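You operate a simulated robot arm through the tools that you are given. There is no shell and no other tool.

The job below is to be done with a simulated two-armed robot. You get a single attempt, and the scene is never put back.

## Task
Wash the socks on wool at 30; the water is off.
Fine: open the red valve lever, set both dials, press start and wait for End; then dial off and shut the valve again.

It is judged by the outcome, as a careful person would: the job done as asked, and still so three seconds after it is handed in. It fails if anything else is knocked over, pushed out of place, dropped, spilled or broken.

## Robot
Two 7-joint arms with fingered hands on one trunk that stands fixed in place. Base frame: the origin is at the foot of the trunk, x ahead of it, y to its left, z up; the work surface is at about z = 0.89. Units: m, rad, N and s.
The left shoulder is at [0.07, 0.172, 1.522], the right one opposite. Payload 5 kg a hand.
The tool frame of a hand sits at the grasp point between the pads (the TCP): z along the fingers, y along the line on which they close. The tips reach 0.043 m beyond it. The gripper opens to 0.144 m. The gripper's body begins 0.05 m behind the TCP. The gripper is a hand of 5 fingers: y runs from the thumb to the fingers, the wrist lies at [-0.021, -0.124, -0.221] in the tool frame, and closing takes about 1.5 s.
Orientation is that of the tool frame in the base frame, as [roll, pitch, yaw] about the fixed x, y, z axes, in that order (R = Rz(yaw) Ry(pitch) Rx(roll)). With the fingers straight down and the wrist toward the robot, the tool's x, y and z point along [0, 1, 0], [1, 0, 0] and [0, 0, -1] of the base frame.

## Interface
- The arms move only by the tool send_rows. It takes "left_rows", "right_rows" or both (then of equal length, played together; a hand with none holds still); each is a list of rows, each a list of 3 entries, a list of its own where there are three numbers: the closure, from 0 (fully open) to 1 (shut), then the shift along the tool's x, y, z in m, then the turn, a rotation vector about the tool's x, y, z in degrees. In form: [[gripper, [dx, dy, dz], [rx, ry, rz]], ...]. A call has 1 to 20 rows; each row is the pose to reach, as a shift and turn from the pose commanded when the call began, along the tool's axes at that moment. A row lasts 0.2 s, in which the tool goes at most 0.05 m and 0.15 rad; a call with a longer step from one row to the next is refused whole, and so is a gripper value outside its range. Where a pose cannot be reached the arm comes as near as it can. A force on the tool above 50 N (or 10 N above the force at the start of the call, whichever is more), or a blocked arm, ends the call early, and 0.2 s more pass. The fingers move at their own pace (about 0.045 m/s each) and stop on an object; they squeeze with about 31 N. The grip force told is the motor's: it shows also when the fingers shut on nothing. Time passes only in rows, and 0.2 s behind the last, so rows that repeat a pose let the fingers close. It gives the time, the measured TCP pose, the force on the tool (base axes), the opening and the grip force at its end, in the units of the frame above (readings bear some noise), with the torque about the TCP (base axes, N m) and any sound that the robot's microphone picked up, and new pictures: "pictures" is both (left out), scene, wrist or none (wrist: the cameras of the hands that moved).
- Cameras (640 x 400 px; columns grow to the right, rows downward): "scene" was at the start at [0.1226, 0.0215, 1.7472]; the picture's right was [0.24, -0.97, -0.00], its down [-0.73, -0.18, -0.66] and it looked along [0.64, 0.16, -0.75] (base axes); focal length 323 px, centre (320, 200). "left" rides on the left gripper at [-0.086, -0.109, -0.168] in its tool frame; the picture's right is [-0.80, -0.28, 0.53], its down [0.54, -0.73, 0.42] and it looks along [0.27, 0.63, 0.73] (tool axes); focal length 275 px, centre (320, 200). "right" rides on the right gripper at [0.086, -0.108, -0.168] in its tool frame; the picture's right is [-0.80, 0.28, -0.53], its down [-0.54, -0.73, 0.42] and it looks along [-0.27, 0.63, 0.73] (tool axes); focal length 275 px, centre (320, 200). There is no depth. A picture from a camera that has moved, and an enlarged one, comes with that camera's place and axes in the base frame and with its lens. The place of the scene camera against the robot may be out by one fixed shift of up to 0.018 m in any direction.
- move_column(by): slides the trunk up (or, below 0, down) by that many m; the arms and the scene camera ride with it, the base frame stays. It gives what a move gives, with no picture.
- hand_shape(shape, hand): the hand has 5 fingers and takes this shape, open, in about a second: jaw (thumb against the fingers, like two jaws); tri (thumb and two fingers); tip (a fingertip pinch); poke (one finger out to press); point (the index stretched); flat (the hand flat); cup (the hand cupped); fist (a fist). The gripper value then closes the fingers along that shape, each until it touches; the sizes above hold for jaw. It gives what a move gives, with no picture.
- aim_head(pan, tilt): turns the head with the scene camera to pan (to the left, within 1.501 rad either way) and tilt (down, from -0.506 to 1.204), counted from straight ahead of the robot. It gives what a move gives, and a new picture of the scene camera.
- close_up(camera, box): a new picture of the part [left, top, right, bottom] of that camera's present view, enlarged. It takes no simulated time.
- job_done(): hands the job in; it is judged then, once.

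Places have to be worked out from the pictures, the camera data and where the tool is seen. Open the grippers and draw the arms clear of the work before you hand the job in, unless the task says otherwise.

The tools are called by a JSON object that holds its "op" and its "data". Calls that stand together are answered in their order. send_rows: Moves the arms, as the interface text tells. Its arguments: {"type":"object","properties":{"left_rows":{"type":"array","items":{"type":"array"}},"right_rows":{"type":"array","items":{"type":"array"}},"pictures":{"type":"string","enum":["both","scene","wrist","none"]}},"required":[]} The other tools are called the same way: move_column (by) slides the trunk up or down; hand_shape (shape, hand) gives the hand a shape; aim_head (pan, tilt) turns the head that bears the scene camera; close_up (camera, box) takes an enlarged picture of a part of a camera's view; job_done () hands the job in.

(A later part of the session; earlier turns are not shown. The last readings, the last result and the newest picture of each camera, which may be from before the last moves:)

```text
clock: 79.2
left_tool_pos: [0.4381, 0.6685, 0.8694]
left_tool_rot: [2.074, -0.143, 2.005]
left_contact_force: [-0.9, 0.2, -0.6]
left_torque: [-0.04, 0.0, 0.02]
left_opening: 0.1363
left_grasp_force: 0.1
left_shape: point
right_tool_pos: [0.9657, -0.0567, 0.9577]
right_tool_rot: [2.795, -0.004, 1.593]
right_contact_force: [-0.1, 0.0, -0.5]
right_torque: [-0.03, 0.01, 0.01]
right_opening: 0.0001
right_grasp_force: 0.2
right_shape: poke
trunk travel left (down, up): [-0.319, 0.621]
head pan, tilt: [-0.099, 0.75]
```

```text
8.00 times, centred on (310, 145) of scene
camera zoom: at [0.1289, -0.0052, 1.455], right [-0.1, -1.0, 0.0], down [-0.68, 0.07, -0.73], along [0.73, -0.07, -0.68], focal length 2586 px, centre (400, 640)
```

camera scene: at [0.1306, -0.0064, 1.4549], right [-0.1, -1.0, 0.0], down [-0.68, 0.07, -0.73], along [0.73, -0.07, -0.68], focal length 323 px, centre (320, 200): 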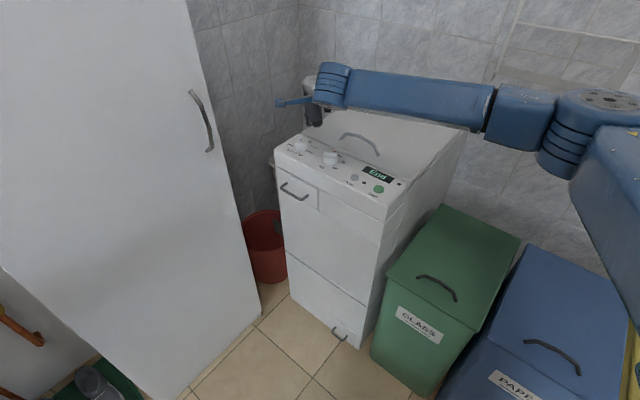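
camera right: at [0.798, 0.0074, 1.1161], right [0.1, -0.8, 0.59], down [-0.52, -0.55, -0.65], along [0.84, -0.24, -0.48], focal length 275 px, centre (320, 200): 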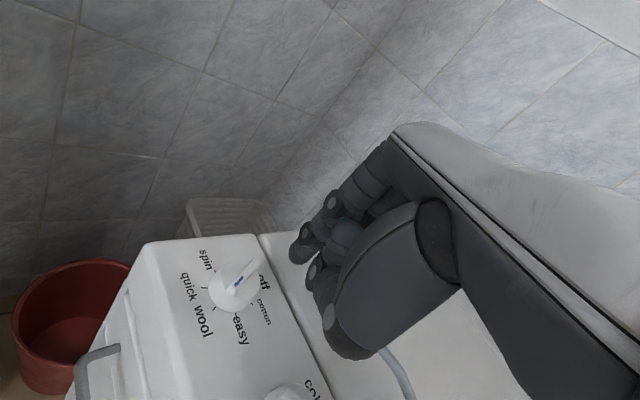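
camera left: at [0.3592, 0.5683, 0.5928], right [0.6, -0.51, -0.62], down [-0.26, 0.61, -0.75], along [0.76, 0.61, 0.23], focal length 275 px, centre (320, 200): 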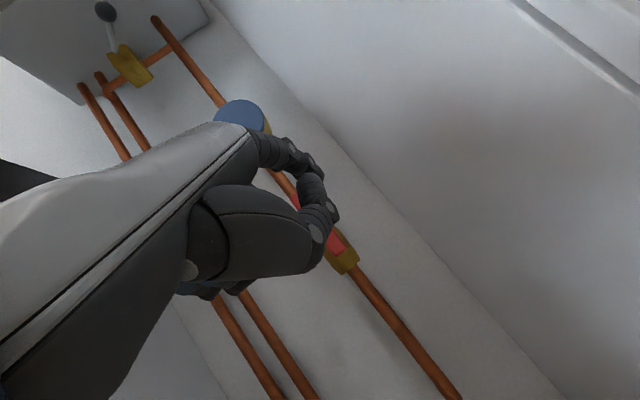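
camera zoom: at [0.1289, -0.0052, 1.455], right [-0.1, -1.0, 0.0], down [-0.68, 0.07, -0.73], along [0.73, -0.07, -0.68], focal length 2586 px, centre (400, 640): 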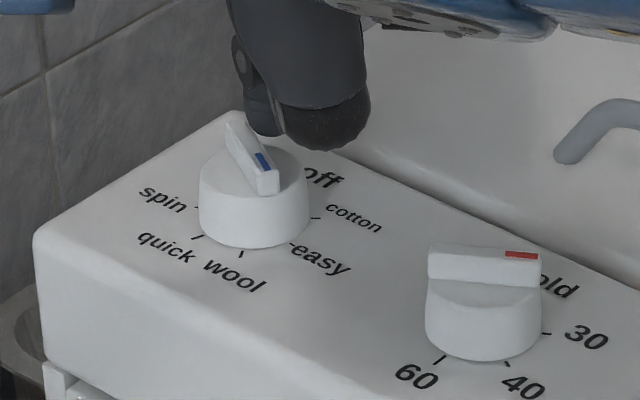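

The bar is following (about 30° turned). I carry on along the arc past easy toward cotton.

{"op": "send_rows", "data": {"right_rows": [[0, [0.0029, 0.0013, 0.0005], [0, 0, 0]], [0, [0.0062, 0.0016, 0.0006], [0, 0, 0]], [0, [0.0094, 0.0018, 0.0007], [0, 0, 0]], [0, [0.0124, 0.001, 0.0004], [0, 0, 0]], [0, [0.0154, 0.0002, 0.0001], [0, 0, 0]]], "pictures": "none"}}

{"op": "close_up", "data": {"camera": "right", "box": [220, 200, 360, 320]}}

{"op": "close_up", "data": {"camera": "scene", "box": [280, 120, 340, 170]}}

```text
clock: 80.4
left_tool_pos: [0.4375, 0.6679, 0.8679]
left_tool_rot: [2.073, -0.144, 2.006]
left_contact_force: [-0.3, -0.3, 0.1]
left_torque: [0.02, 0.03, -0.01]
left_opening: 0.1364
left_grasp_force: 0.1
left_shape: point
right_tool_pos: [0.9659, -0.0415, 0.9577]
right_tool_rot: [2.795, -0.004, 1.594]
right_contact_force: [1.0, -0.5, 0.1]
right_torque: [-0.04, -0.03, 0.04]
right_opening: 0.0
right_grasp_force: 0.1
right_shape: poke
trunk travel left (down, up): [-0.319, 0.621]
head pan, tilt: [-0.099, 0.75]
```

```text
3.33 times, centred on (290, 260) of right
camera zoom: at [0.8039, 0.0404, 1.0794], right [0.1, -0.8, 0.6], down [-0.53, -0.55, -0.65], along [0.84, -0.25, -0.48], focal length 918 px, centre (420, 0)
```

zoom: 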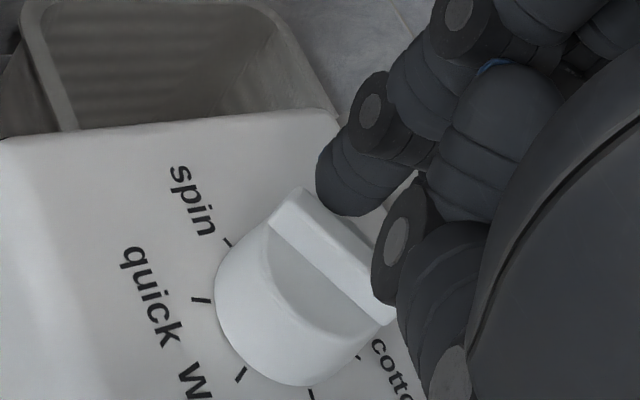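

```text
8.00 times, centred on (310, 145) of scene
camera zoom: at [0.1289, -0.0053, 1.455], right [-0.1, -1.0, 0.0], down [-0.68, 0.07, -0.73], along [0.73, -0.07, -0.68], focal length 2586 px, centre (400, 640)
```

zoom: 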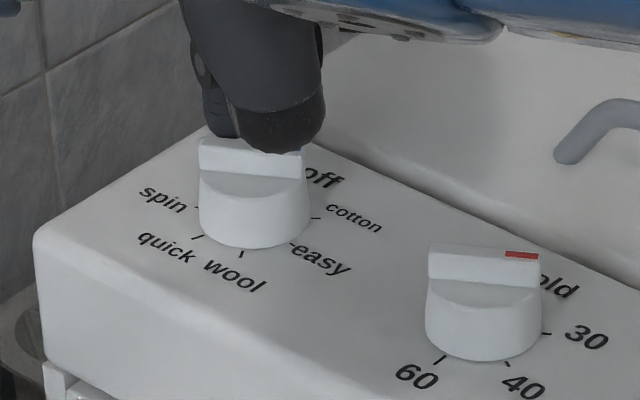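

The pointer is at about cotton now, with hardly any force. I continue the arc another 20–25° toward off, watching the force in case another finger meets the bar.

{"op": "send_rows", "data": {"right_rows": [[0, [0.0027, -0.0017, -0.0006], [0, 0, 0]], [0, [0.0053, -0.0034, -0.0012], [0, 0, 0]], [0, [0.0074, -0.0058, -0.0021], [0, 0, 0]]], "pictures": "none"}}

{"op": "close_up", "data": {"camera": "right", "box": [220, 200, 360, 320]}}

{"op": "close_up", "data": {"camera": "scene", "box": [280, 120, 340, 170]}}

```text
clock: 81.2
left_tool_pos: [0.4391, 0.667, 0.8695]
left_tool_rot: [2.073, -0.144, 2.006]
left_contact_force: [0.0, 0.1, 0.2]
left_torque: [-0.03, -0.02, 0.02]
left_opening: 0.1362
left_grasp_force: 0.1
left_shape: point
right_tool_pos: [0.9602, -0.0359, 0.9569]
right_tool_rot: [2.793, -0.005, 1.594]
right_contact_force: [7.2, -3.6, 2.8]
right_torque: [-0.09, -0.26, 0.0]
right_opening: 0.0001
right_grasp_force: 0.2
right_shape: poke
trunk travel left (down, up): [-0.319, 0.621]
head pan, tilt: [-0.099, 0.75]
```

```text
3.33 times, centred on (290, 260) of right
camera zoom: at [0.799, 0.0462, 1.0798], right [0.1, -0.8, 0.6], down [-0.53, -0.55, -0.65], along [0.84, -0.25, -0.47], focal length 918 px, centre (420, 0)
```

zoom: 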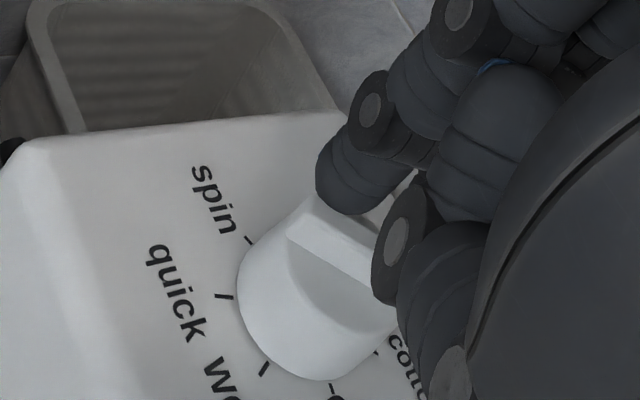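

```text
8.00 times, centred on (310, 145) of scene
camera zoom: at [0.1296, -0.0058, 1.455], right [-0.1, -0.99, 0.0], down [-0.68, 0.07, -0.73], along [0.73, -0.07, -0.68], focal length 2586 px, centre (400, 640)
```

zoom: 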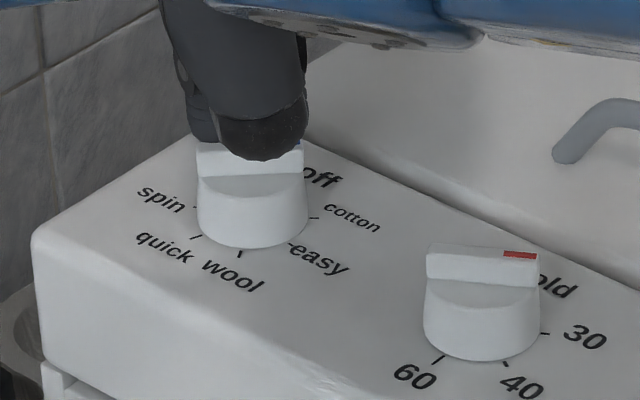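

The dial is held at cotton and the push now meets 8 N, probably with the neighbouring finger near the bar. I lift off, go round to the robot's side of the pointer end, and will push it away from the robot from there.

{"op": "send_rows", "data": {"right_rows": [[0, [-0.0016, 0.0075, 0.0027], [0, 0, 0]], [0, [-0.0014, 0.0194, -0.0302], [0, 0, 0]], [0, [-0.0125, -0.0007, -0.0375], [0, 0, 0]], [0, [-0.0235, -0.0209, -0.0448], [0, 0, 0]]], "pictures": "none"}}

{"op": "close_up", "data": {"camera": "right", "box": [220, 200, 360, 320]}}

{"op": "close_up", "data": {"camera": "scene", "box": [280, 120, 340, 170]}}

```text
clock: 82.2
left_tool_pos: [0.4374, 0.6677, 0.8693]
left_tool_rot: [2.072, -0.143, 2.006]
left_contact_force: [-0.3, 0.1, 0.7]
left_torque: [-0.01, 0.02, -0.02]
left_opening: 0.1363
left_grasp_force: 0.1
left_shape: point
right_tool_pos: [0.9237, -0.0588, 0.9933]
right_tool_rot: [2.793, -0.006, 1.595]
right_contact_force: [-0.5, -0.2, 0.6]
right_torque: [-0.01, -0.02, 0.0]
right_opening: 0.0
right_grasp_force: 0.1
right_shape: poke
trunk travel left (down, up): [-0.319, 0.621]
head pan, tilt: [-0.099, 0.75]
```

```text
3.33 times, centred on (290, 260) of right
camera zoom: at [0.7625, 0.0226, 1.115], right [0.1, -0.8, 0.59], down [-0.52, -0.55, -0.65], along [0.84, -0.25, -0.48], focal length 918 px, centre (420, 0)
```

zoom: 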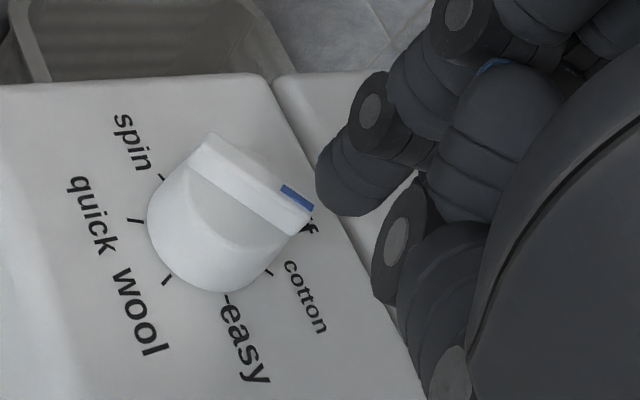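

```text
8.00 times, centred on (310, 145) of scene
camera zoom: at [0.1281, -0.0057, 1.4551], right [-0.1, -1.0, 0.0], down [-0.68, 0.07, -0.73], along [0.73, -0.07, -0.68], focal length 2586 px, centre (400, 640)
```

zoom: 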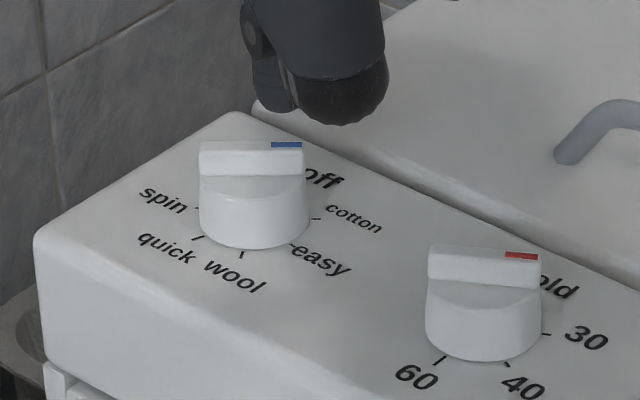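

The dial rests at cotton and the finger is above the robot's side of the pointer end. I lower it there, 3 mm further left so as not to slip off the bar's end.

{"op": "send_rows", "data": {"right_rows": [[0, [0.003, -0.0041, 0.0114], [0, 0, 0]], [0, [0.003, -0.0083, 0.0227], [0, 0, 0]], [0, [0.003, -0.0124, 0.0341], [0, 0, 0]]], "pictures": "none"}}

{"op": "close_up", "data": {"camera": "right", "box": [220, 180, 360, 300]}}

{"op": "close_up", "data": {"camera": "scene", "box": [280, 120, 340, 170]}}

```text
clock: 83.0
left_tool_pos: [0.4383, 0.6682, 0.8683]
left_tool_rot: [2.074, -0.144, 2.007]
left_contact_force: [0.5, 1.3, 0.4]
left_torque: [-0.02, -0.02, 0.02]
left_opening: 0.1362
left_grasp_force: 0.0
left_shape: point
right_tool_pos: [0.9255, -0.0551, 0.9562]
right_tool_rot: [2.794, -0.005, 1.593]
right_contact_force: [0.4, 0.1, 0.4]
right_torque: [0.0, 0.02, 0.01]
right_opening: 0.0001
right_grasp_force: 0.1
right_shape: poke
trunk travel left (down, up): [-0.319, 0.621]
head pan, tilt: [-0.099, 0.75]
```

```text
3.33 times, centred on (290, 240) of right
camera zoom: at [0.7639, 0.0263, 1.0784], right [0.1, -0.8, 0.59], down [-0.53, -0.55, -0.65], along [0.84, -0.25, -0.48], focal length 918 px, centre (420, 67)
```

zoom: 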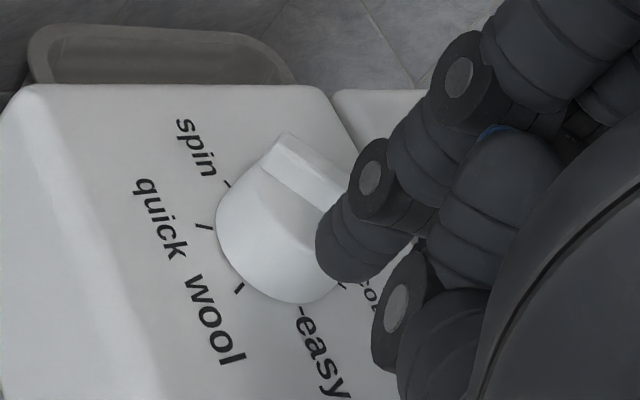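

```text
8.00 times, centred on (310, 145) of scene
camera zoom: at [0.1293, -0.0054, 1.455], right [-0.1, -1.0, 0.0], down [-0.68, 0.07, -0.73], along [0.73, -0.07, -0.68], focal length 2586 px, centre (400, 640)
```

zoom: 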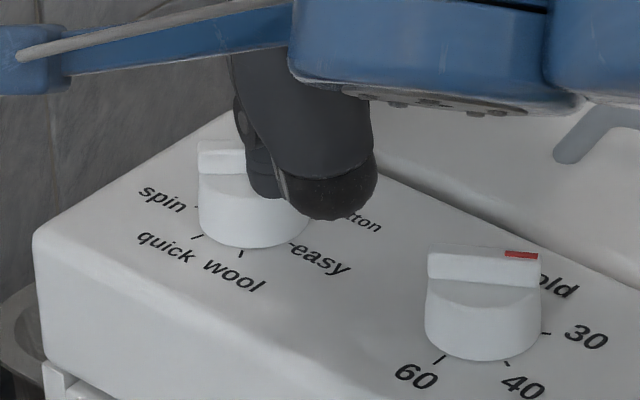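

The finger is on the robot's side of the pointer, no contact yet. I push forward along the arc toward off.

{"op": "send_rows", "data": {"right_rows": [[0, [-0.0013, 0.0048, 0.0017], [0, 0, 0]], [0, [-0.0027, 0.0096, 0.0035], [0, 0, 0]], [0, [-0.0045, 0.0117, 0.0043], [0, 0, 0]], [0, [-0.0062, 0.0137, 0.005], [0, 0, 0]]], "pictures": "none"}}

{"op": "close_up", "data": {"camera": "right", "box": [220, 180, 360, 300]}}

{"op": "close_up", "data": {"camera": "scene", "box": [280, 120, 340, 170]}}

```text
clock: 84.0
left_tool_pos: [0.4382, 0.6681, 0.8684]
left_tool_rot: [2.074, -0.143, 2.003]
left_contact_force: [-0.2, -0.1, 0.1]
left_torque: [0.0, 0.01, 0.0]
left_opening: 0.1364
left_grasp_force: 0.1
left_shape: point
right_tool_pos: [0.9398, -0.061, 0.9564]
right_tool_rot: [2.795, -0.007, 1.594]
right_contact_force: [0.0, 0.5, -0.2]
right_torque: [-0.02, 0.0, 0.01]
right_opening: 0.0
right_grasp_force: 0.0
right_shape: poke
trunk travel left (down, up): [-0.319, 0.621]
head pan, tilt: [-0.099, 0.75]
```

```text
3.33 times, centred on (290, 240) of right
camera zoom: at [0.7781, 0.0204, 1.0783], right [0.1, -0.8, 0.59], down [-0.53, -0.55, -0.65], along [0.84, -0.25, -0.48], focal length 918 px, centre (420, 67)
```

zoom: 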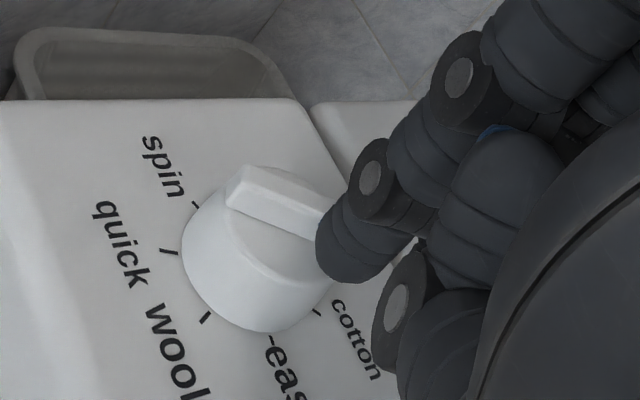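

```text
8.00 times, centred on (310, 145) of scene
camera zoom: at [0.129, -0.0054, 1.455], right [-0.1, -1.0, 0.0], down [-0.68, 0.07, -0.73], along [0.73, -0.07, -0.68], focal length 2586 px, centre (400, 640)
```

zoom: 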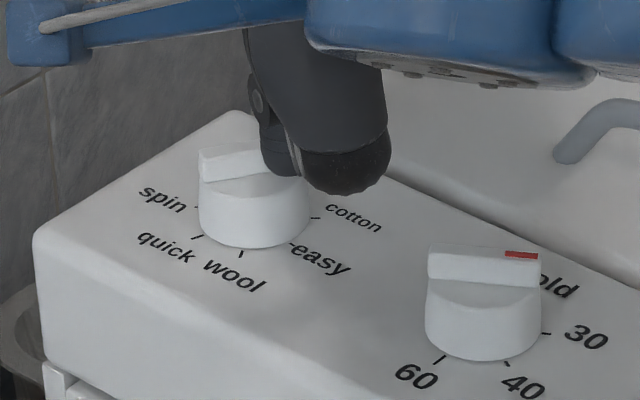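

The bar is turning the right way (about -80° now). I follow on toward off.

{"op": "send_rows", "data": {"right_rows": [[0, [-0.0009, 0.0021, 0.0008], [0, 0, 0]], [0, [-0.0018, 0.0042, 0.0015], [0, 0, 0]], [0, [-0.0021, 0.0069, 0.0025], [0, 0, 0]]], "pictures": "none"}}

{"op": "close_up", "data": {"camera": "right", "box": [220, 180, 360, 300]}}

{"op": "close_up", "data": {"camera": "scene", "box": [280, 120, 340, 170]}}

```text
clock: 84.8
left_tool_pos: [0.4381, 0.6673, 0.8697]
left_tool_rot: [2.075, -0.144, 2.004]
left_contact_force: [-0.4, -0.6, -0.2]
left_torque: [0.0, -0.01, -0.02]
left_opening: 0.1365
left_grasp_force: 0.1
left_shape: point
right_tool_pos: [0.9463, -0.0648, 0.9581]
right_tool_rot: [2.795, -0.003, 1.594]
right_contact_force: [-1.5, -1.3, 0.2]
right_torque: [-0.06, 0.09, 0.04]
right_opening: 0.0
right_grasp_force: 0.1
right_shape: poke
trunk travel left (down, up): [-0.319, 0.621]
head pan, tilt: [-0.099, 0.75]
```

```text
3.33 times, centred on (290, 240) of right
camera zoom: at [0.7853, 0.0177, 1.0785], right [0.1, -0.8, 0.6], down [-0.53, -0.55, -0.65], along [0.84, -0.25, -0.48], focal length 918 px, centre (420, 67)
```

zoom: 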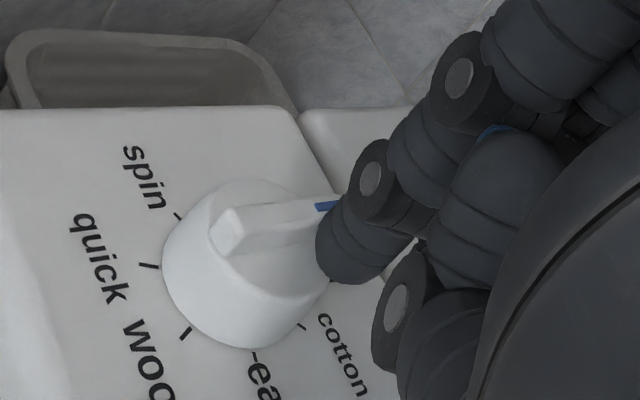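

```text
8.00 times, centred on (310, 145) of scene
camera zoom: at [0.1286, -0.0055, 1.4551], right [-0.1, -1.0, 0.0], down [-0.68, 0.07, -0.73], along [0.73, -0.07, -0.68], focal length 2586 px, centre (400, 640)
```

zoom: 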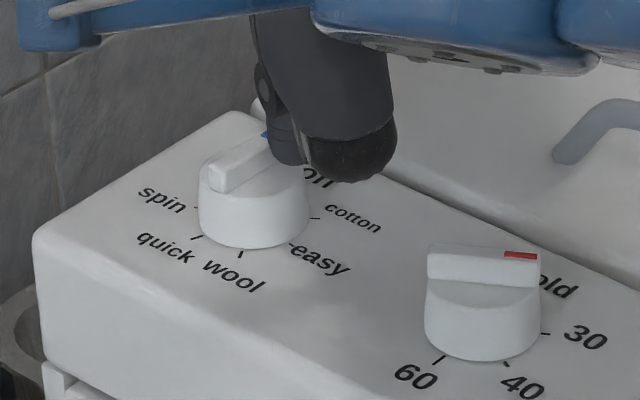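

Nearly there: the bar is a few degrees short of off. One more small push of about 4 mm.

{"op": "send_rows", "data": {"right_rows": [[0, [-0.0001, 0.002, 0.0007], [0, 0, 0]], [0, [-0.0001, 0.0038, 0.0014], [0, 0, 0]]], "pictures": "none"}}

{"op": "close_up", "data": {"camera": "right", "box": [220, 180, 360, 300]}}

{"op": "close_up", "data": {"camera": "scene", "box": [280, 120, 340, 170]}}

```text
clock: 85.4
left_tool_pos: [0.4372, 0.6673, 0.8688]
left_tool_rot: [2.071, -0.142, 2.006]
left_contact_force: [-0.5, 0.3, -1.6]
left_torque: [0.0, 0.03, -0.04]
left_opening: 0.1364
left_grasp_force: 0.1
left_shape: point
right_tool_pos: [0.9493, -0.0647, 0.9564]
right_tool_rot: [2.793, -0.004, 1.594]
right_contact_force: [-10.8, -5.3, 1.6]
right_torque: [-0.13, 0.32, 0.14]
right_opening: 0.0002
right_grasp_force: 0.2
right_shape: poke
trunk travel left (down, up): [-0.319, 0.621]
head pan, tilt: [-0.099, 0.75]
```

```text
3.33 times, centred on (290, 240) of right
camera zoom: at [0.7878, 0.0171, 1.0789], right [0.1, -0.8, 0.6], down [-0.53, -0.55, -0.65], along [0.84, -0.25, -0.48], focal length 918 px, centre (420, 67)
```

zoom: 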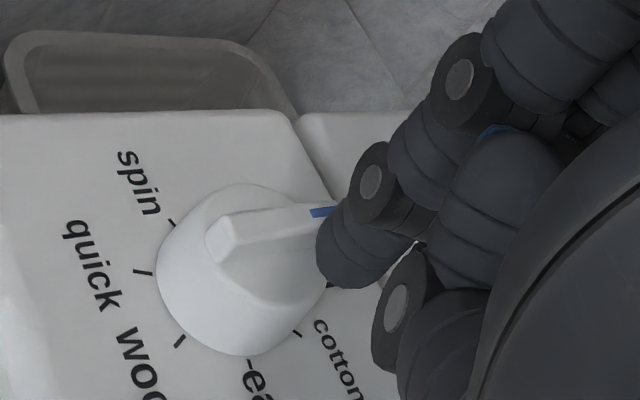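

```text
8.00 times, centred on (310, 145) of scene
camera zoom: at [0.1273, -0.0061, 1.4552], right [-0.1, -0.99, 0.0], down [-0.68, 0.07, -0.73], along [0.73, -0.07, -0.68], focal length 2586 px, centre (400, 640)
```

zoom: 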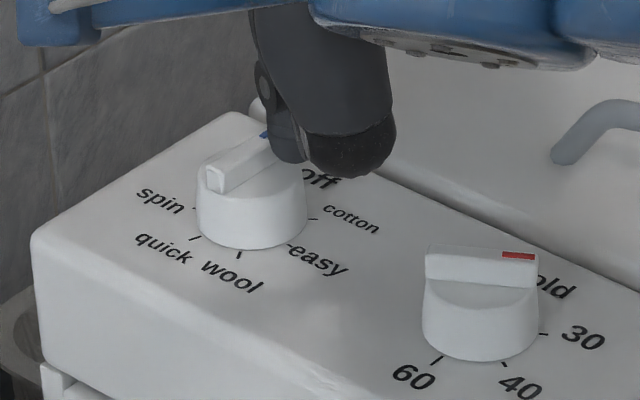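

The force went up to 12 N: the dial is at its off position's stop. I back off, lift clear and check both dials and the display.

{"op": "send_rows", "data": {"right_rows": [[0, [-0.0066, -0.007, -0.0025], [0, 0, 0]], [0, [-0.0085, 0.006, -0.037], [0, 0, 0]], [0, [-0.03, 0.012, -0.075], [0, 0, 0]], [0, [-0.075, 0.015, -0.09], [0, 0, 0]], [0, [-0.12, 0.015, -0.1], [0, 0, 0]]]}}

{"op": "close_up", "data": {"camera": "scene", "box": [285, 125, 345, 170]}}

{"op": "close_up", "data": {"camera": "scene", "box": [340, 145, 420, 205]}}

{"op": "close_up", "data": {"camera": "right", "box": [130, 150, 290, 310]}}

```text
clock: 86.6
left_tool_pos: [0.4373, 0.6675, 0.8711]
left_tool_rot: [2.072, -0.145, 2.008]
left_contact_force: [-0.2, -0.2, 0.2]
left_torque: [0.03, -0.05, -0.02]
left_opening: 0.1363
left_grasp_force: 0.1
left_shape: point
right_tool_pos: [0.9329, -0.1849, 1.0553]
right_tool_rot: [2.794, -0.007, 1.598]
right_contact_force: [-0.4, 0.7, -0.8]
right_torque: [-0.01, -0.01, -0.02]
right_opening: 0.0
right_grasp_force: 0.1
right_shape: poke
trunk travel left (down, up): [-0.319, 0.621]
head pan, tilt: [-0.099, 0.75]
camera scene: at [0.1279, -0.007, 1.4552], right [-0.1, -1.0, 0.0], down [-0.68, 0.07, -0.73], along [0.73, -0.07, -0.68], focal length 323 px, centre (320, 200)
camera right: at [0.7714, -0.1027, 1.1777], right [0.11, -0.8, 0.59], down [-0.52, -0.55, -0.65], along [0.85, -0.24, -0.48], focal length 275 px, centre (320, 200)
```

scene: 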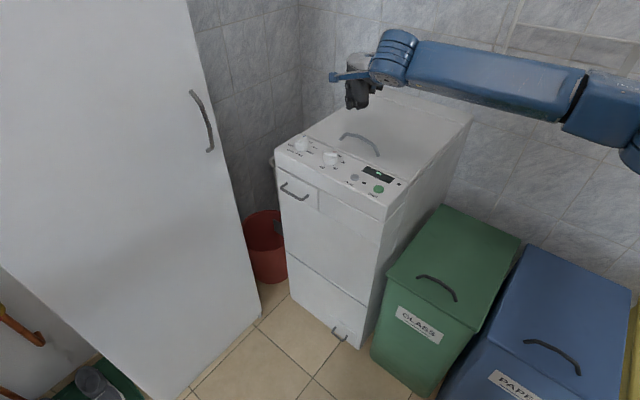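
right: 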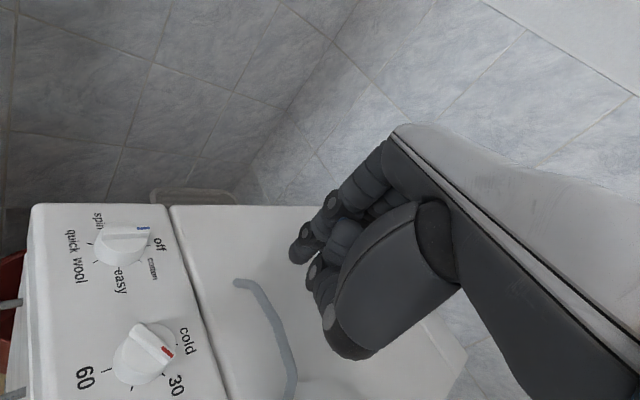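

```text
8.89 times, centred on (315, 148) of scene
camera zoom: at [0.1279, -0.007, 1.4552], right [-0.1, -1.0, 0.0], down [-0.68, 0.07, -0.73], along [0.73, -0.07, -0.68], focal length 2874 px, centre (364, 667)
```

zoom: 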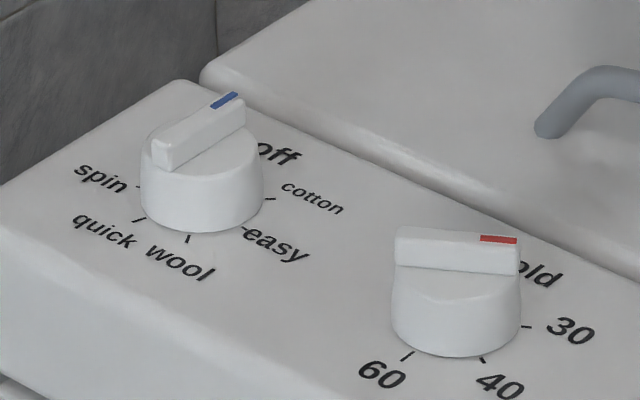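

```text
6.67 times, centred on (380, 175) of scene
camera zoom: at [0.1279, -0.007, 1.4552], right [-0.1, -1.0, 0.0], down [-0.68, 0.07, -0.73], along [0.73, -0.07, -0.68], focal length 2155 px, centre (-80, 367)
```

zoom: 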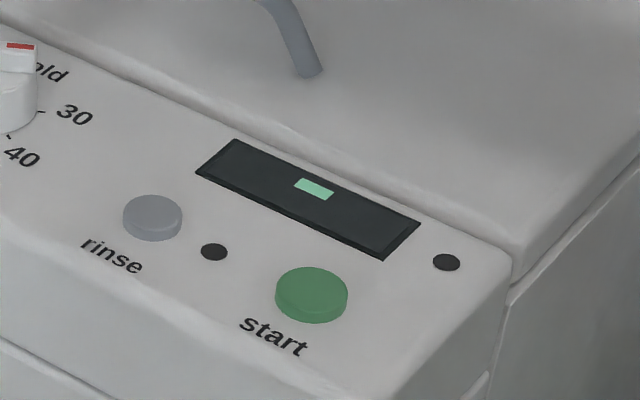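

```text
2.50 times, centred on (210, 230) of right
camera zoom: at [0.7714, -0.1027, 1.1777], right [0.11, -0.8, 0.59], down [-0.52, -0.55, -0.65], along [0.85, -0.24, -0.48], focal length 688 px, centre (595, 125)
```

zoom: 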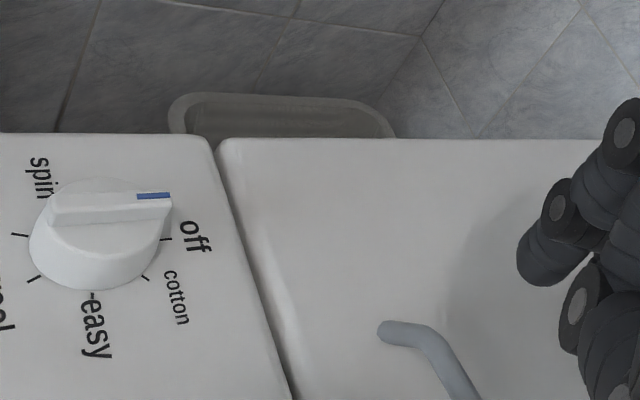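

The display has gone back to its idle mark and the blue pointer lies toward off. I zoom in further to check the angle against the off mark.

{"op": "close_up", "data": {"camera": "scene", "box": [293, 130, 318, 152]}}

{"op": "close_up", "data": {"camera": "right", "box": [80, 205, 180, 285]}}

```text
16.00 times, centred on (306, 141) of scene
camera zoom: at [0.1279, -0.007, 1.4552], right [-0.1, -1.0, 0.0], down [-0.68, 0.07, -0.73], along [0.73, -0.07, -0.68], focal length 5172 px, centre (552, 1144)
```

zoom: 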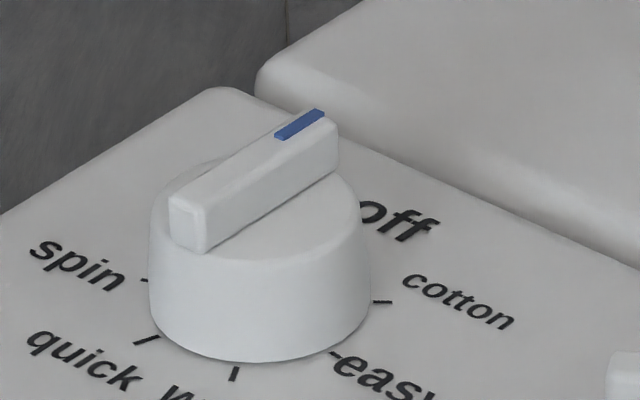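

```text
5.00 times, centred on (130, 245) of right
camera zoom: at [0.7714, -0.1027, 1.1777], right [0.11, -0.8, 0.59], down [-0.52, -0.55, -0.65], along [0.85, -0.24, -0.48], focal length 1376 px, centre (1270, -25)
```

zoom: 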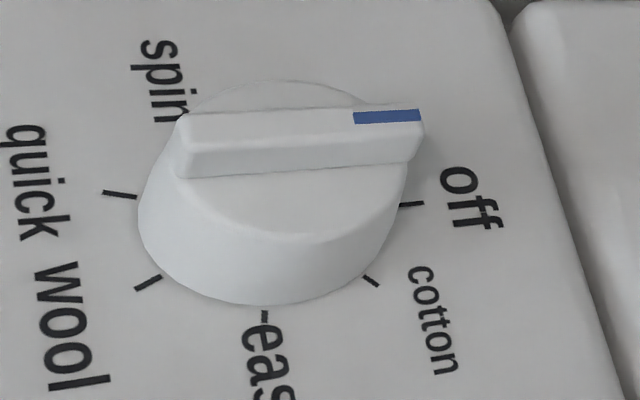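

The pointer is at -46.6°, matching the off mark. Now for the valve: before lowering the trunk I raise the right hand high above the washer and draw it back.

{"op": "send_rows", "data": {"right_rows": [[0, [0.001, 0.012, -0.043], [0, 0, 0]], [0, [0.002, 0.02, -0.088], [0, 0, 0]], [0, [0.002, 0.015, -0.134], [0, 0, 0]], [0, [0.003, 0.0, -0.18], [0, 0, 0]], [0, [0.004, -0.01, -0.225], [0, 0, 0]], [0, [0.004, -0.015, -0.265], [0, 0, 0]], [0, [0.005, -0.02, -0.3], [0, 0, 0]], [0, [0.005, -0.02, -0.33], [0, 0, 0]]], "pictures": "none"}}

{"op": "move_column", "data": {"by": -0.25}}

{"op": "aim_head", "data": {"pan": 0.9, "tilt": 0.5}}

```text
clock: 88.4
left_tool_pos: [0.4375, 0.6674, 0.8681]
left_tool_rot: [2.074, -0.143, 2.006]
left_contact_force: [-0.9, -0.6, 0.0]
left_torque: [0.01, 0.0, -0.03]
left_opening: 0.1362
left_grasp_force: 0.1
left_shape: point
right_tool_pos: [0.8013, -0.1831, 1.3588]
right_tool_rot: [2.795, -0.002, 1.595]
right_contact_force: [-0.4, 0.6, 0.2]
right_torque: [-0.01, -0.04, -0.02]
right_opening: 0.0
right_grasp_force: 0.1
right_shape: poke
trunk travel left (down, up): [-0.319, 0.621]
head pan, tilt: [-0.099, 0.75]
```

```text
clock: 91.0
left_tool_pos: [0.4386, 0.6671, 0.6204]
left_tool_rot: [2.075, -0.144, 2.005]
left_contact_force: [0.3, 0.5, 0.6]
left_torque: [-0.01, 0.03, 0.0]
left_opening: 0.1363
left_grasp_force: 0.0
left_shape: point
right_tool_pos: [0.8018, -0.1844, 1.1082]
right_tool_rot: [2.794, -0.004, 1.592]
right_contact_force: [1.1, -0.1, 0.7]
right_torque: [0.04, -0.03, 0.01]
right_opening: 0.0
right_grasp_force: 0.3
right_shape: poke
trunk travel left (down, up): [-0.069, 0.871]
head pan, tilt: [-0.099, 0.75]
```

```text
clock: 92.3
left_tool_pos: [0.4374, 0.6668, 0.6187]
left_tool_rot: [2.076, -0.144, 2.003]
left_contact_force: [0.4, -0.3, 0.4]
left_torque: [0.01, -0.01, 0.0]
left_opening: 0.1364
left_grasp_force: 0.1
left_shape: point
right_tool_pos: [0.8016, -0.1836, 1.1087]
right_tool_rot: [2.794, -0.004, 1.594]
right_contact_force: [-0.5, 0.3, 0.1]
right_torque: [0.01, 0.02, 0.0]
right_opening: 0.0001
right_grasp_force: 0.0
right_shape: poke
trunk travel left (down, up): [-0.069, 0.871]
head pan, tilt: [0.901, 0.499]
camera scene: at [0.1029, 0.0741, 1.227], right [0.78, -0.62, 0.0], down [-0.3, -0.38, -0.88], along [0.55, 0.69, -0.48], focal length 323 px, centre (320, 200)
```

scene: 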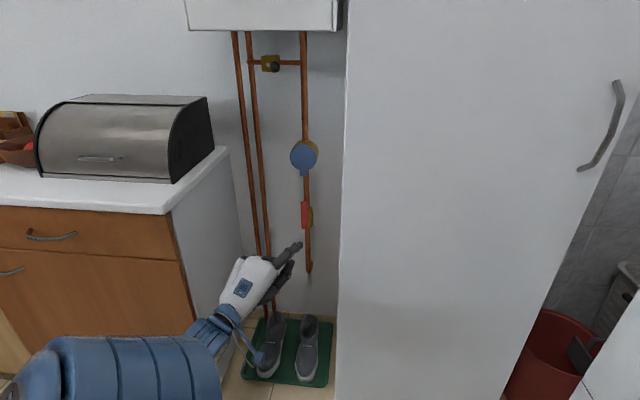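

The lever is upright as left. I turn the left hand back 12° and shift it left so that the index comes in on the left side of the lever.

{"op": "send_rows", "data": {"left_rows": [[0, [0.0218, -0.0009, 0.0049], [0.57, 3.47, -1.91]], [0, [0.0435, -0.0018, 0.0099], [1.15, 6.93, -3.82]], [0, [0.0653, -0.0027, 0.0148], [1.72, 10.4, -5.73]]]}}

{"op": "close_up", "data": {"camera": "scene", "box": [225, 180, 355, 290]}}

```text
clock: 93.1
left_tool_pos: [0.4217, 0.7323, 0.6192]
left_tool_rot: [2.073, -0.143, 2.214]
left_contact_force: [0.0, -0.3, -0.2]
left_torque: [-0.03, -0.04, -0.01]
left_opening: 0.1365
left_grasp_force: 0.1
left_shape: point
right_tool_pos: [0.802, -0.1839, 1.1077]
right_tool_rot: [2.794, -0.005, 1.592]
right_contact_force: [0.0, 0.4, 0.7]
right_torque: [-0.02, -0.01, -0.01]
right_opening: 0.0
right_grasp_force: 0.0
right_shape: poke
trunk travel left (down, up): [-0.069, 0.871]
head pan, tilt: [0.901, 0.499]
camera scene: at [0.103, 0.0742, 1.227], right [0.78, -0.62, 0.0], down [-0.3, -0.38, -0.88], along [0.55, 0.69, -0.48], focal length 323 px, centre (320, 200)
camera left: at [0.311, 0.5469, 0.5918], right [0.7, -0.37, -0.61], down [-0.38, 0.54, -0.75], along [0.61, 0.76, 0.23], focal length 275 px, centre (320, 200)
```

scene: 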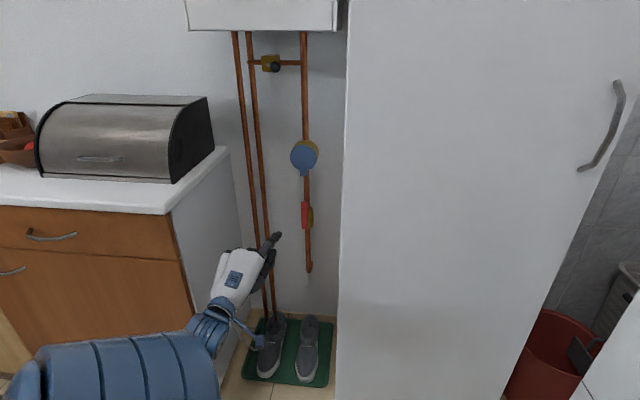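
left: 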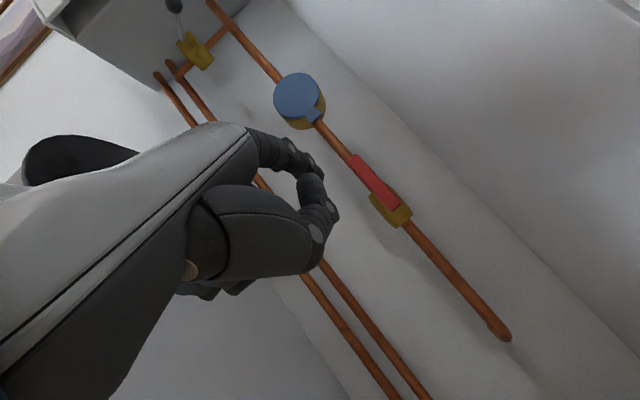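

```text
3.64 times, centred on (290, 235) of scene
camera zoom: at [0.103, 0.0742, 1.227], right [0.78, -0.62, 0.0], down [-0.3, -0.38, -0.88], along [0.55, 0.69, -0.48], focal length 1176 px, centre (429, 73)
```

zoom: 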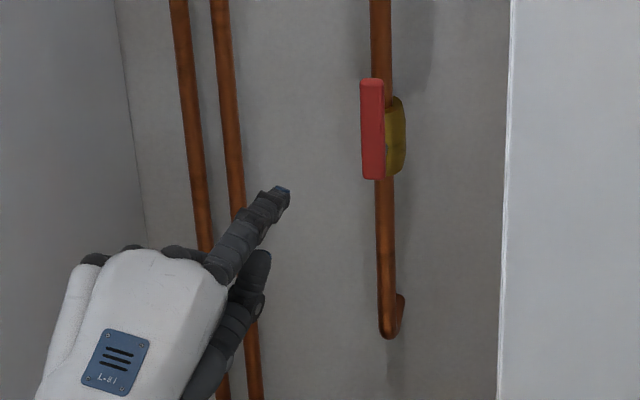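

The index tip is at about [0.499, 0.768, 0.683], matching the view, and lies 4 cm to the left of the lever's line at a height near its upper end. I move it 17 cm straight toward the wall.

{"op": "send_rows", "data": {"left_rows": [[0, [0.0026, 0.016, 0.0298], [0, 0, 0]], [0, [0.0052, 0.032, 0.0597], [0, 0, 0]], [0, [0.0079, 0.0481, 0.0895], [0, 0, 0]], [0, [0.0105, 0.0641, 0.1194], [0, 0, 0]], [0, [0.0131, 0.0801, 0.1492], [0, 0, 0]]]}}

{"op": "close_up", "data": {"camera": "scene", "box": [255, 180, 355, 280]}}

{"op": "close_up", "data": {"camera": "left", "box": [240, 100, 400, 240]}}

```text
clock: 94.3
left_tool_pos: [0.5478, 0.845, 0.6186]
left_tool_rot: [2.074, -0.143, 2.216]
left_contact_force: [-1.1, 0.0, -0.5]
left_torque: [0.03, -0.07, -0.03]
left_opening: 0.1364
left_grasp_force: 0.1
left_shape: point
right_tool_pos: [0.8032, -0.1828, 1.1066]
right_tool_rot: [2.794, -0.004, 1.595]
right_contact_force: [0.1, -0.4, -0.7]
right_torque: [-0.02, -0.03, -0.01]
right_opening: 0.0002
right_grasp_force: 0.1
right_shape: poke
trunk travel left (down, up): [-0.069, 0.871]
head pan, tilt: [0.901, 0.499]
camera scene: at [0.1033, 0.0745, 1.2269], right [0.78, -0.62, 0.0], down [-0.3, -0.38, -0.88], along [0.54, 0.69, -0.48], focal length 323 px, centre (320, 200)
camera left: at [0.4384, 0.6591, 0.5911], right [0.69, -0.37, -0.62], down [-0.38, 0.54, -0.75], along [0.61, 0.76, 0.23], focal length 275 px, centre (320, 200)
```

scene: 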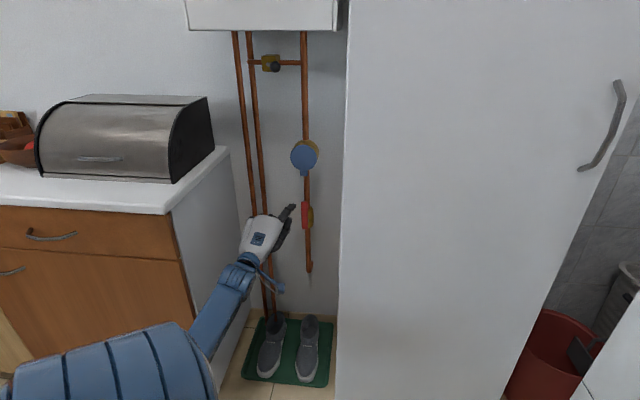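
left: 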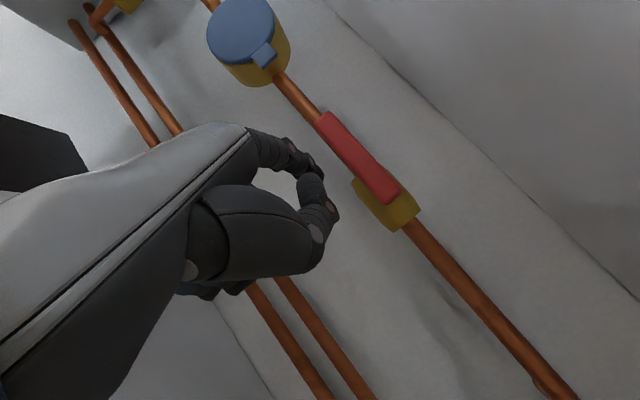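

```text
4.00 times, centred on (305, 230) of scene
camera zoom: at [0.1033, 0.0745, 1.2269], right [0.78, -0.62, 0.0], down [-0.3, -0.38, -0.88], along [0.54, 0.69, -0.48], focal length 1293 px, centre (380, 80)
```

zoom: 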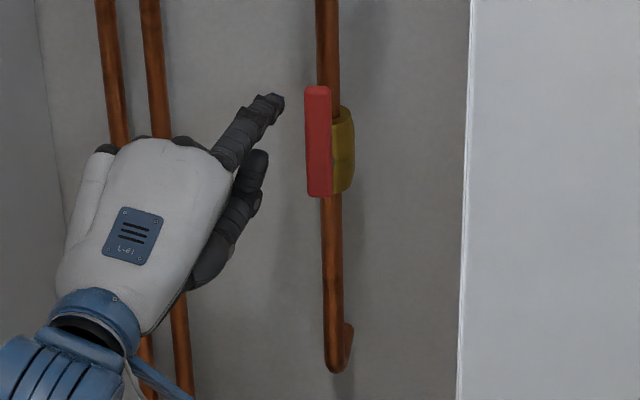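

```text
2.86 times, centred on (320, 170) of left
camera zoom: at [0.4384, 0.6591, 0.5911], right [0.69, -0.37, -0.62], down [-0.38, 0.54, -0.75], along [0.61, 0.76, 0.23], focal length 786 px, centre (320, 286)
```

zoom: 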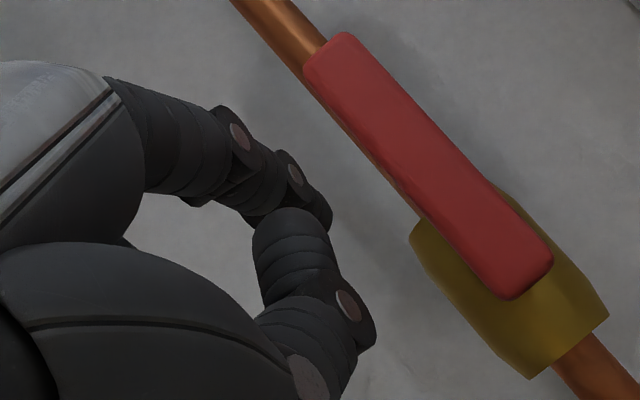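

The index is left of the lever, level with its upper part, tip just past the lever's plane. I push right along the arc about the pivot, first 30°.

{"op": "send_rows", "data": {"left_rows": [[0, [-0.0145, 0.0022, 0.0001], [0, 0, 0]], [0, [-0.0289, 0.0043, 0.0003], [0, 0, 0]], [0, [-0.0372, 0.0068, -0.0003], [0, 0, 0]], [0, [-0.0456, 0.0094, -0.001], [0, 0, 0]], [0, [-0.0545, 0.0101, -0.0005], [0, 0, 0]], [0, [-0.0633, 0.0107, -0.0001], [0, 0, 0]]], "pictures": "none"}}

{"op": "close_up", "data": {"camera": "scene", "box": [255, 180, 355, 280]}}

{"op": "close_up", "data": {"camera": "left", "box": [240, 100, 400, 240]}}

```text
clock: 95.7
left_tool_pos: [0.5909, 0.7964, 0.6201]
left_tool_rot: [2.072, -0.143, 2.215]
left_contact_force: [-1.2, 3.6, 0.4]
left_torque: [-0.23, -0.05, 0.2]
left_opening: 0.1364
left_grasp_force: 0.1
left_shape: point
right_tool_pos: [0.8031, -0.1833, 1.1083]
right_tool_rot: [2.793, -0.005, 1.597]
right_contact_force: [0.9, 0.7, 0.2]
right_torque: [0.02, -0.05, -0.03]
right_opening: 0.0
right_grasp_force: 0.0
right_shape: poke
trunk travel left (down, up): [-0.069, 0.871]
head pan, tilt: [0.901, 0.499]
```

```text
4.00 times, centred on (305, 230) of scene
camera zoom: at [0.103, 0.0744, 1.227], right [0.78, -0.62, 0.0], down [-0.3, -0.38, -0.88], along [0.55, 0.69, -0.48], focal length 1293 px, centre (380, 80)
```

zoom: 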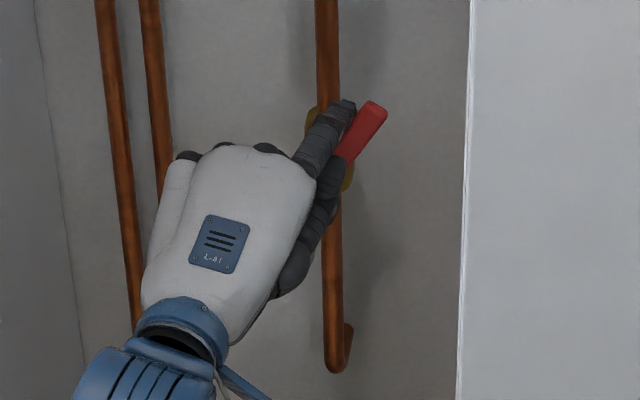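

```text
2.86 times, centred on (320, 170) of left
camera zoom: at [0.481, 0.6112, 0.5922], right [0.69, -0.37, -0.61], down [-0.38, 0.54, -0.75], along [0.61, 0.76, 0.23], focal length 786 px, centre (320, 286)
```

zoom: 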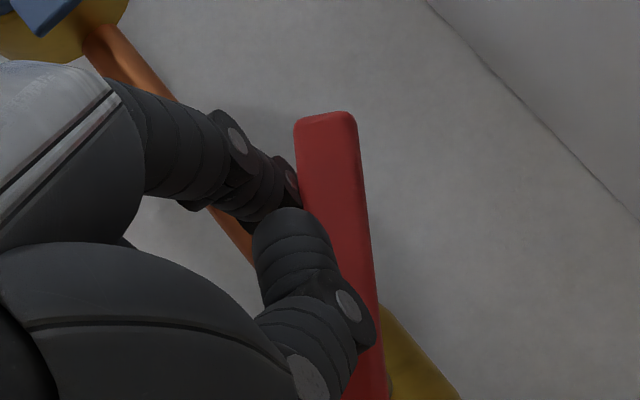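

The lever is following, now leaning about 30° over with only 4 N. I continue right and down along the arc.

{"op": "send_rows", "data": {"left_rows": [[0, [-0.0086, -0.0015, 0.0015], [0, 0, 0]], [0, [-0.0172, -0.0029, 0.0031], [0, 0, 0]], [0, [-0.025, -0.0062, 0.0055], [0, 0, 0]], [0, [-0.0327, -0.0096, 0.008], [0, 0, 0]], [0, [-0.0392, -0.0147, 0.0112], [0, 0, 0]], [0, [-0.0457, -0.0197, 0.0145], [0, 0, 0]]], "pictures": "none"}}

{"op": "close_up", "data": {"camera": "scene", "box": [255, 180, 355, 280]}}

{"op": "close_up", "data": {"camera": "left", "box": [240, 100, 400, 240]}}

```text
clock: 97.1
left_tool_pos: [0.6184, 0.765, 0.5898]
left_tool_rot: [2.072, -0.144, 2.214]
left_contact_force: [-0.1, 1.6, 1.9]
left_torque: [-0.18, -0.17, 0.2]
left_opening: 0.1364
left_grasp_force: 0.0
left_shape: point
right_tool_pos: [0.8028, -0.1839, 1.1075]
right_tool_rot: [2.794, -0.004, 1.592]
right_contact_force: [-0.4, 0.4, -0.1]
right_torque: [-0.03, 0.0, -0.01]
right_opening: 0.0001
right_grasp_force: 0.1
right_shape: poke
trunk travel left (down, up): [-0.069, 0.871]
head pan, tilt: [0.901, 0.499]
```

```text
4.00 times, centred on (305, 230) of scene
camera zoom: at [0.1028, 0.0741, 1.227], right [0.78, -0.62, 0.0], down [-0.3, -0.38, -0.88], along [0.55, 0.69, -0.48], focal length 1293 px, centre (380, 80)
```

zoom: 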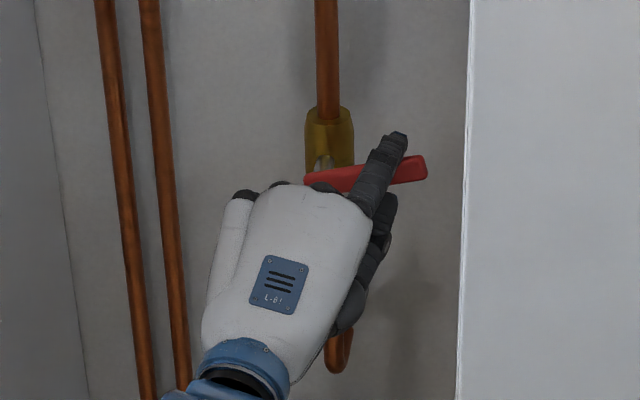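

```text
2.86 times, centred on (320, 170) of left
camera zoom: at [0.5089, 0.5794, 0.5623], right [0.69, -0.37, -0.62], down [-0.38, 0.54, -0.75], along [0.61, 0.76, 0.23], focal length 786 px, centre (320, 286)
```

zoom: 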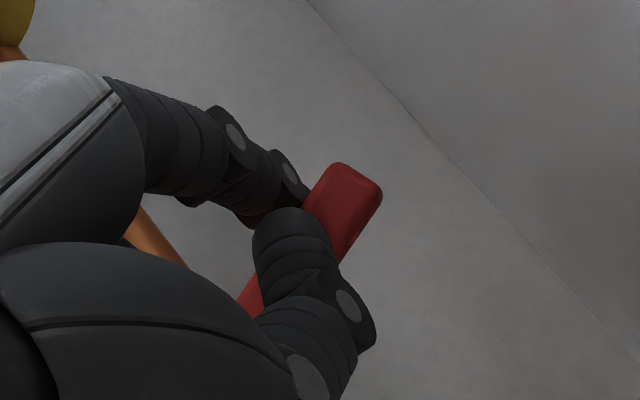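

About 15° remains. I press down the rest of the way in small steps until it meets the closed stop.

{"op": "send_rows", "data": {"left_rows": [[0, [-0.0047, -0.0065, 0.0039], [0, 0, 0]], [0, [-0.0093, -0.0129, 0.0078], [0, 0, 0]], [0, [-0.01, -0.016, 0.0096], [0, 0, 0]]], "pictures": "none"}}

{"op": "close_up", "data": {"camera": "scene", "box": [255, 180, 355, 280]}}

{"op": "close_up", "data": {"camera": "left", "box": [240, 100, 400, 240]}}

```text
clock: 97.9
left_tool_pos: [0.6229, 0.7593, 0.5703]
left_tool_rot: [2.073, -0.143, 2.215]
left_contact_force: [-0.8, 4.2, 4.5]
left_torque: [-0.17, -0.26, 0.24]
left_opening: 0.0002
left_grasp_force: 0.1
left_shape: point
right_tool_pos: [0.8022, -0.1836, 1.1094]
right_tool_rot: [2.794, -0.004, 1.594]
right_contact_force: [0.1, 0.0, -0.2]
right_torque: [0.0, 0.0, -0.01]
right_opening: 0.0
right_grasp_force: 0.0
right_shape: poke
trunk travel left (down, up): [-0.069, 0.871]
head pan, tilt: [0.901, 0.499]
```

```text
4.00 times, centred on (305, 230) of scene
camera zoom: at [0.1025, 0.074, 1.2271], right [0.78, -0.62, 0.0], down [-0.3, -0.38, -0.88], along [0.55, 0.69, -0.48], focal length 1293 px, centre (380, 80)
```

zoom: 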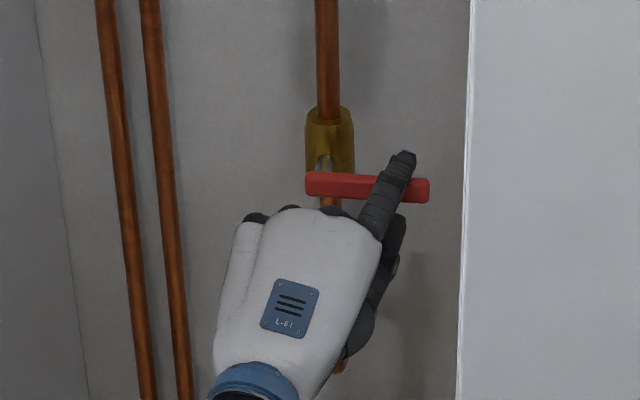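

```text
2.86 times, centred on (320, 170) of left
camera zoom: at [0.5135, 0.5741, 0.5423], right [0.7, -0.37, -0.61], down [-0.38, 0.54, -0.75], along [0.61, 0.76, 0.23], focal length 786 px, centre (320, 286)
```

zoom: 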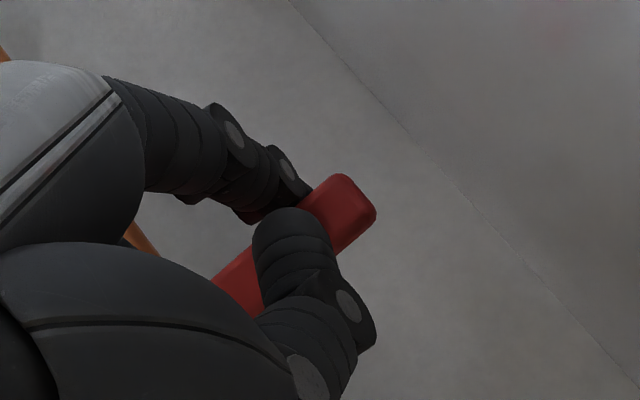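

The lever looks level again. I press a few millimetres more to make sure it is fully at its stop.

{"op": "send_rows", "data": {"left_rows": [[0, [-0.0004, -0.0026, 0.0014], [0, 0, 0]], [0, [-0.0009, -0.0052, 0.0029], [0, 0, 0]]], "pictures": "none"}}

{"op": "close_up", "data": {"camera": "scene", "box": [255, 180, 355, 280]}}

```text
clock: 98.5
left_tool_pos: [0.6245, 0.7593, 0.5648]
left_tool_rot: [2.071, -0.142, 2.214]
left_contact_force: [-1.4, 4.1, 7.9]
left_torque: [-0.11, -0.59, 0.22]
left_opening: 0.0003
left_grasp_force: 0.3
left_shape: point
right_tool_pos: [0.8019, -0.1845, 1.1088]
right_tool_rot: [2.794, -0.005, 1.594]
right_contact_force: [-0.6, 0.5, -0.3]
right_torque: [0.03, 0.01, 0.01]
right_opening: 0.0
right_grasp_force: 0.1
right_shape: poke
trunk travel left (down, up): [-0.069, 0.871]
head pan, tilt: [0.901, 0.499]
```

```text
4.00 times, centred on (305, 230) of scene
camera zoom: at [0.1022, 0.0737, 1.2272], right [0.78, -0.62, 0.0], down [-0.3, -0.37, -0.88], along [0.55, 0.69, -0.48], focal length 1293 px, centre (380, 80)
```

zoom: 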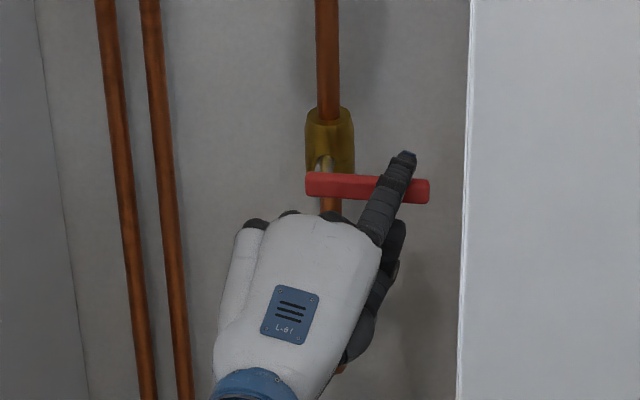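

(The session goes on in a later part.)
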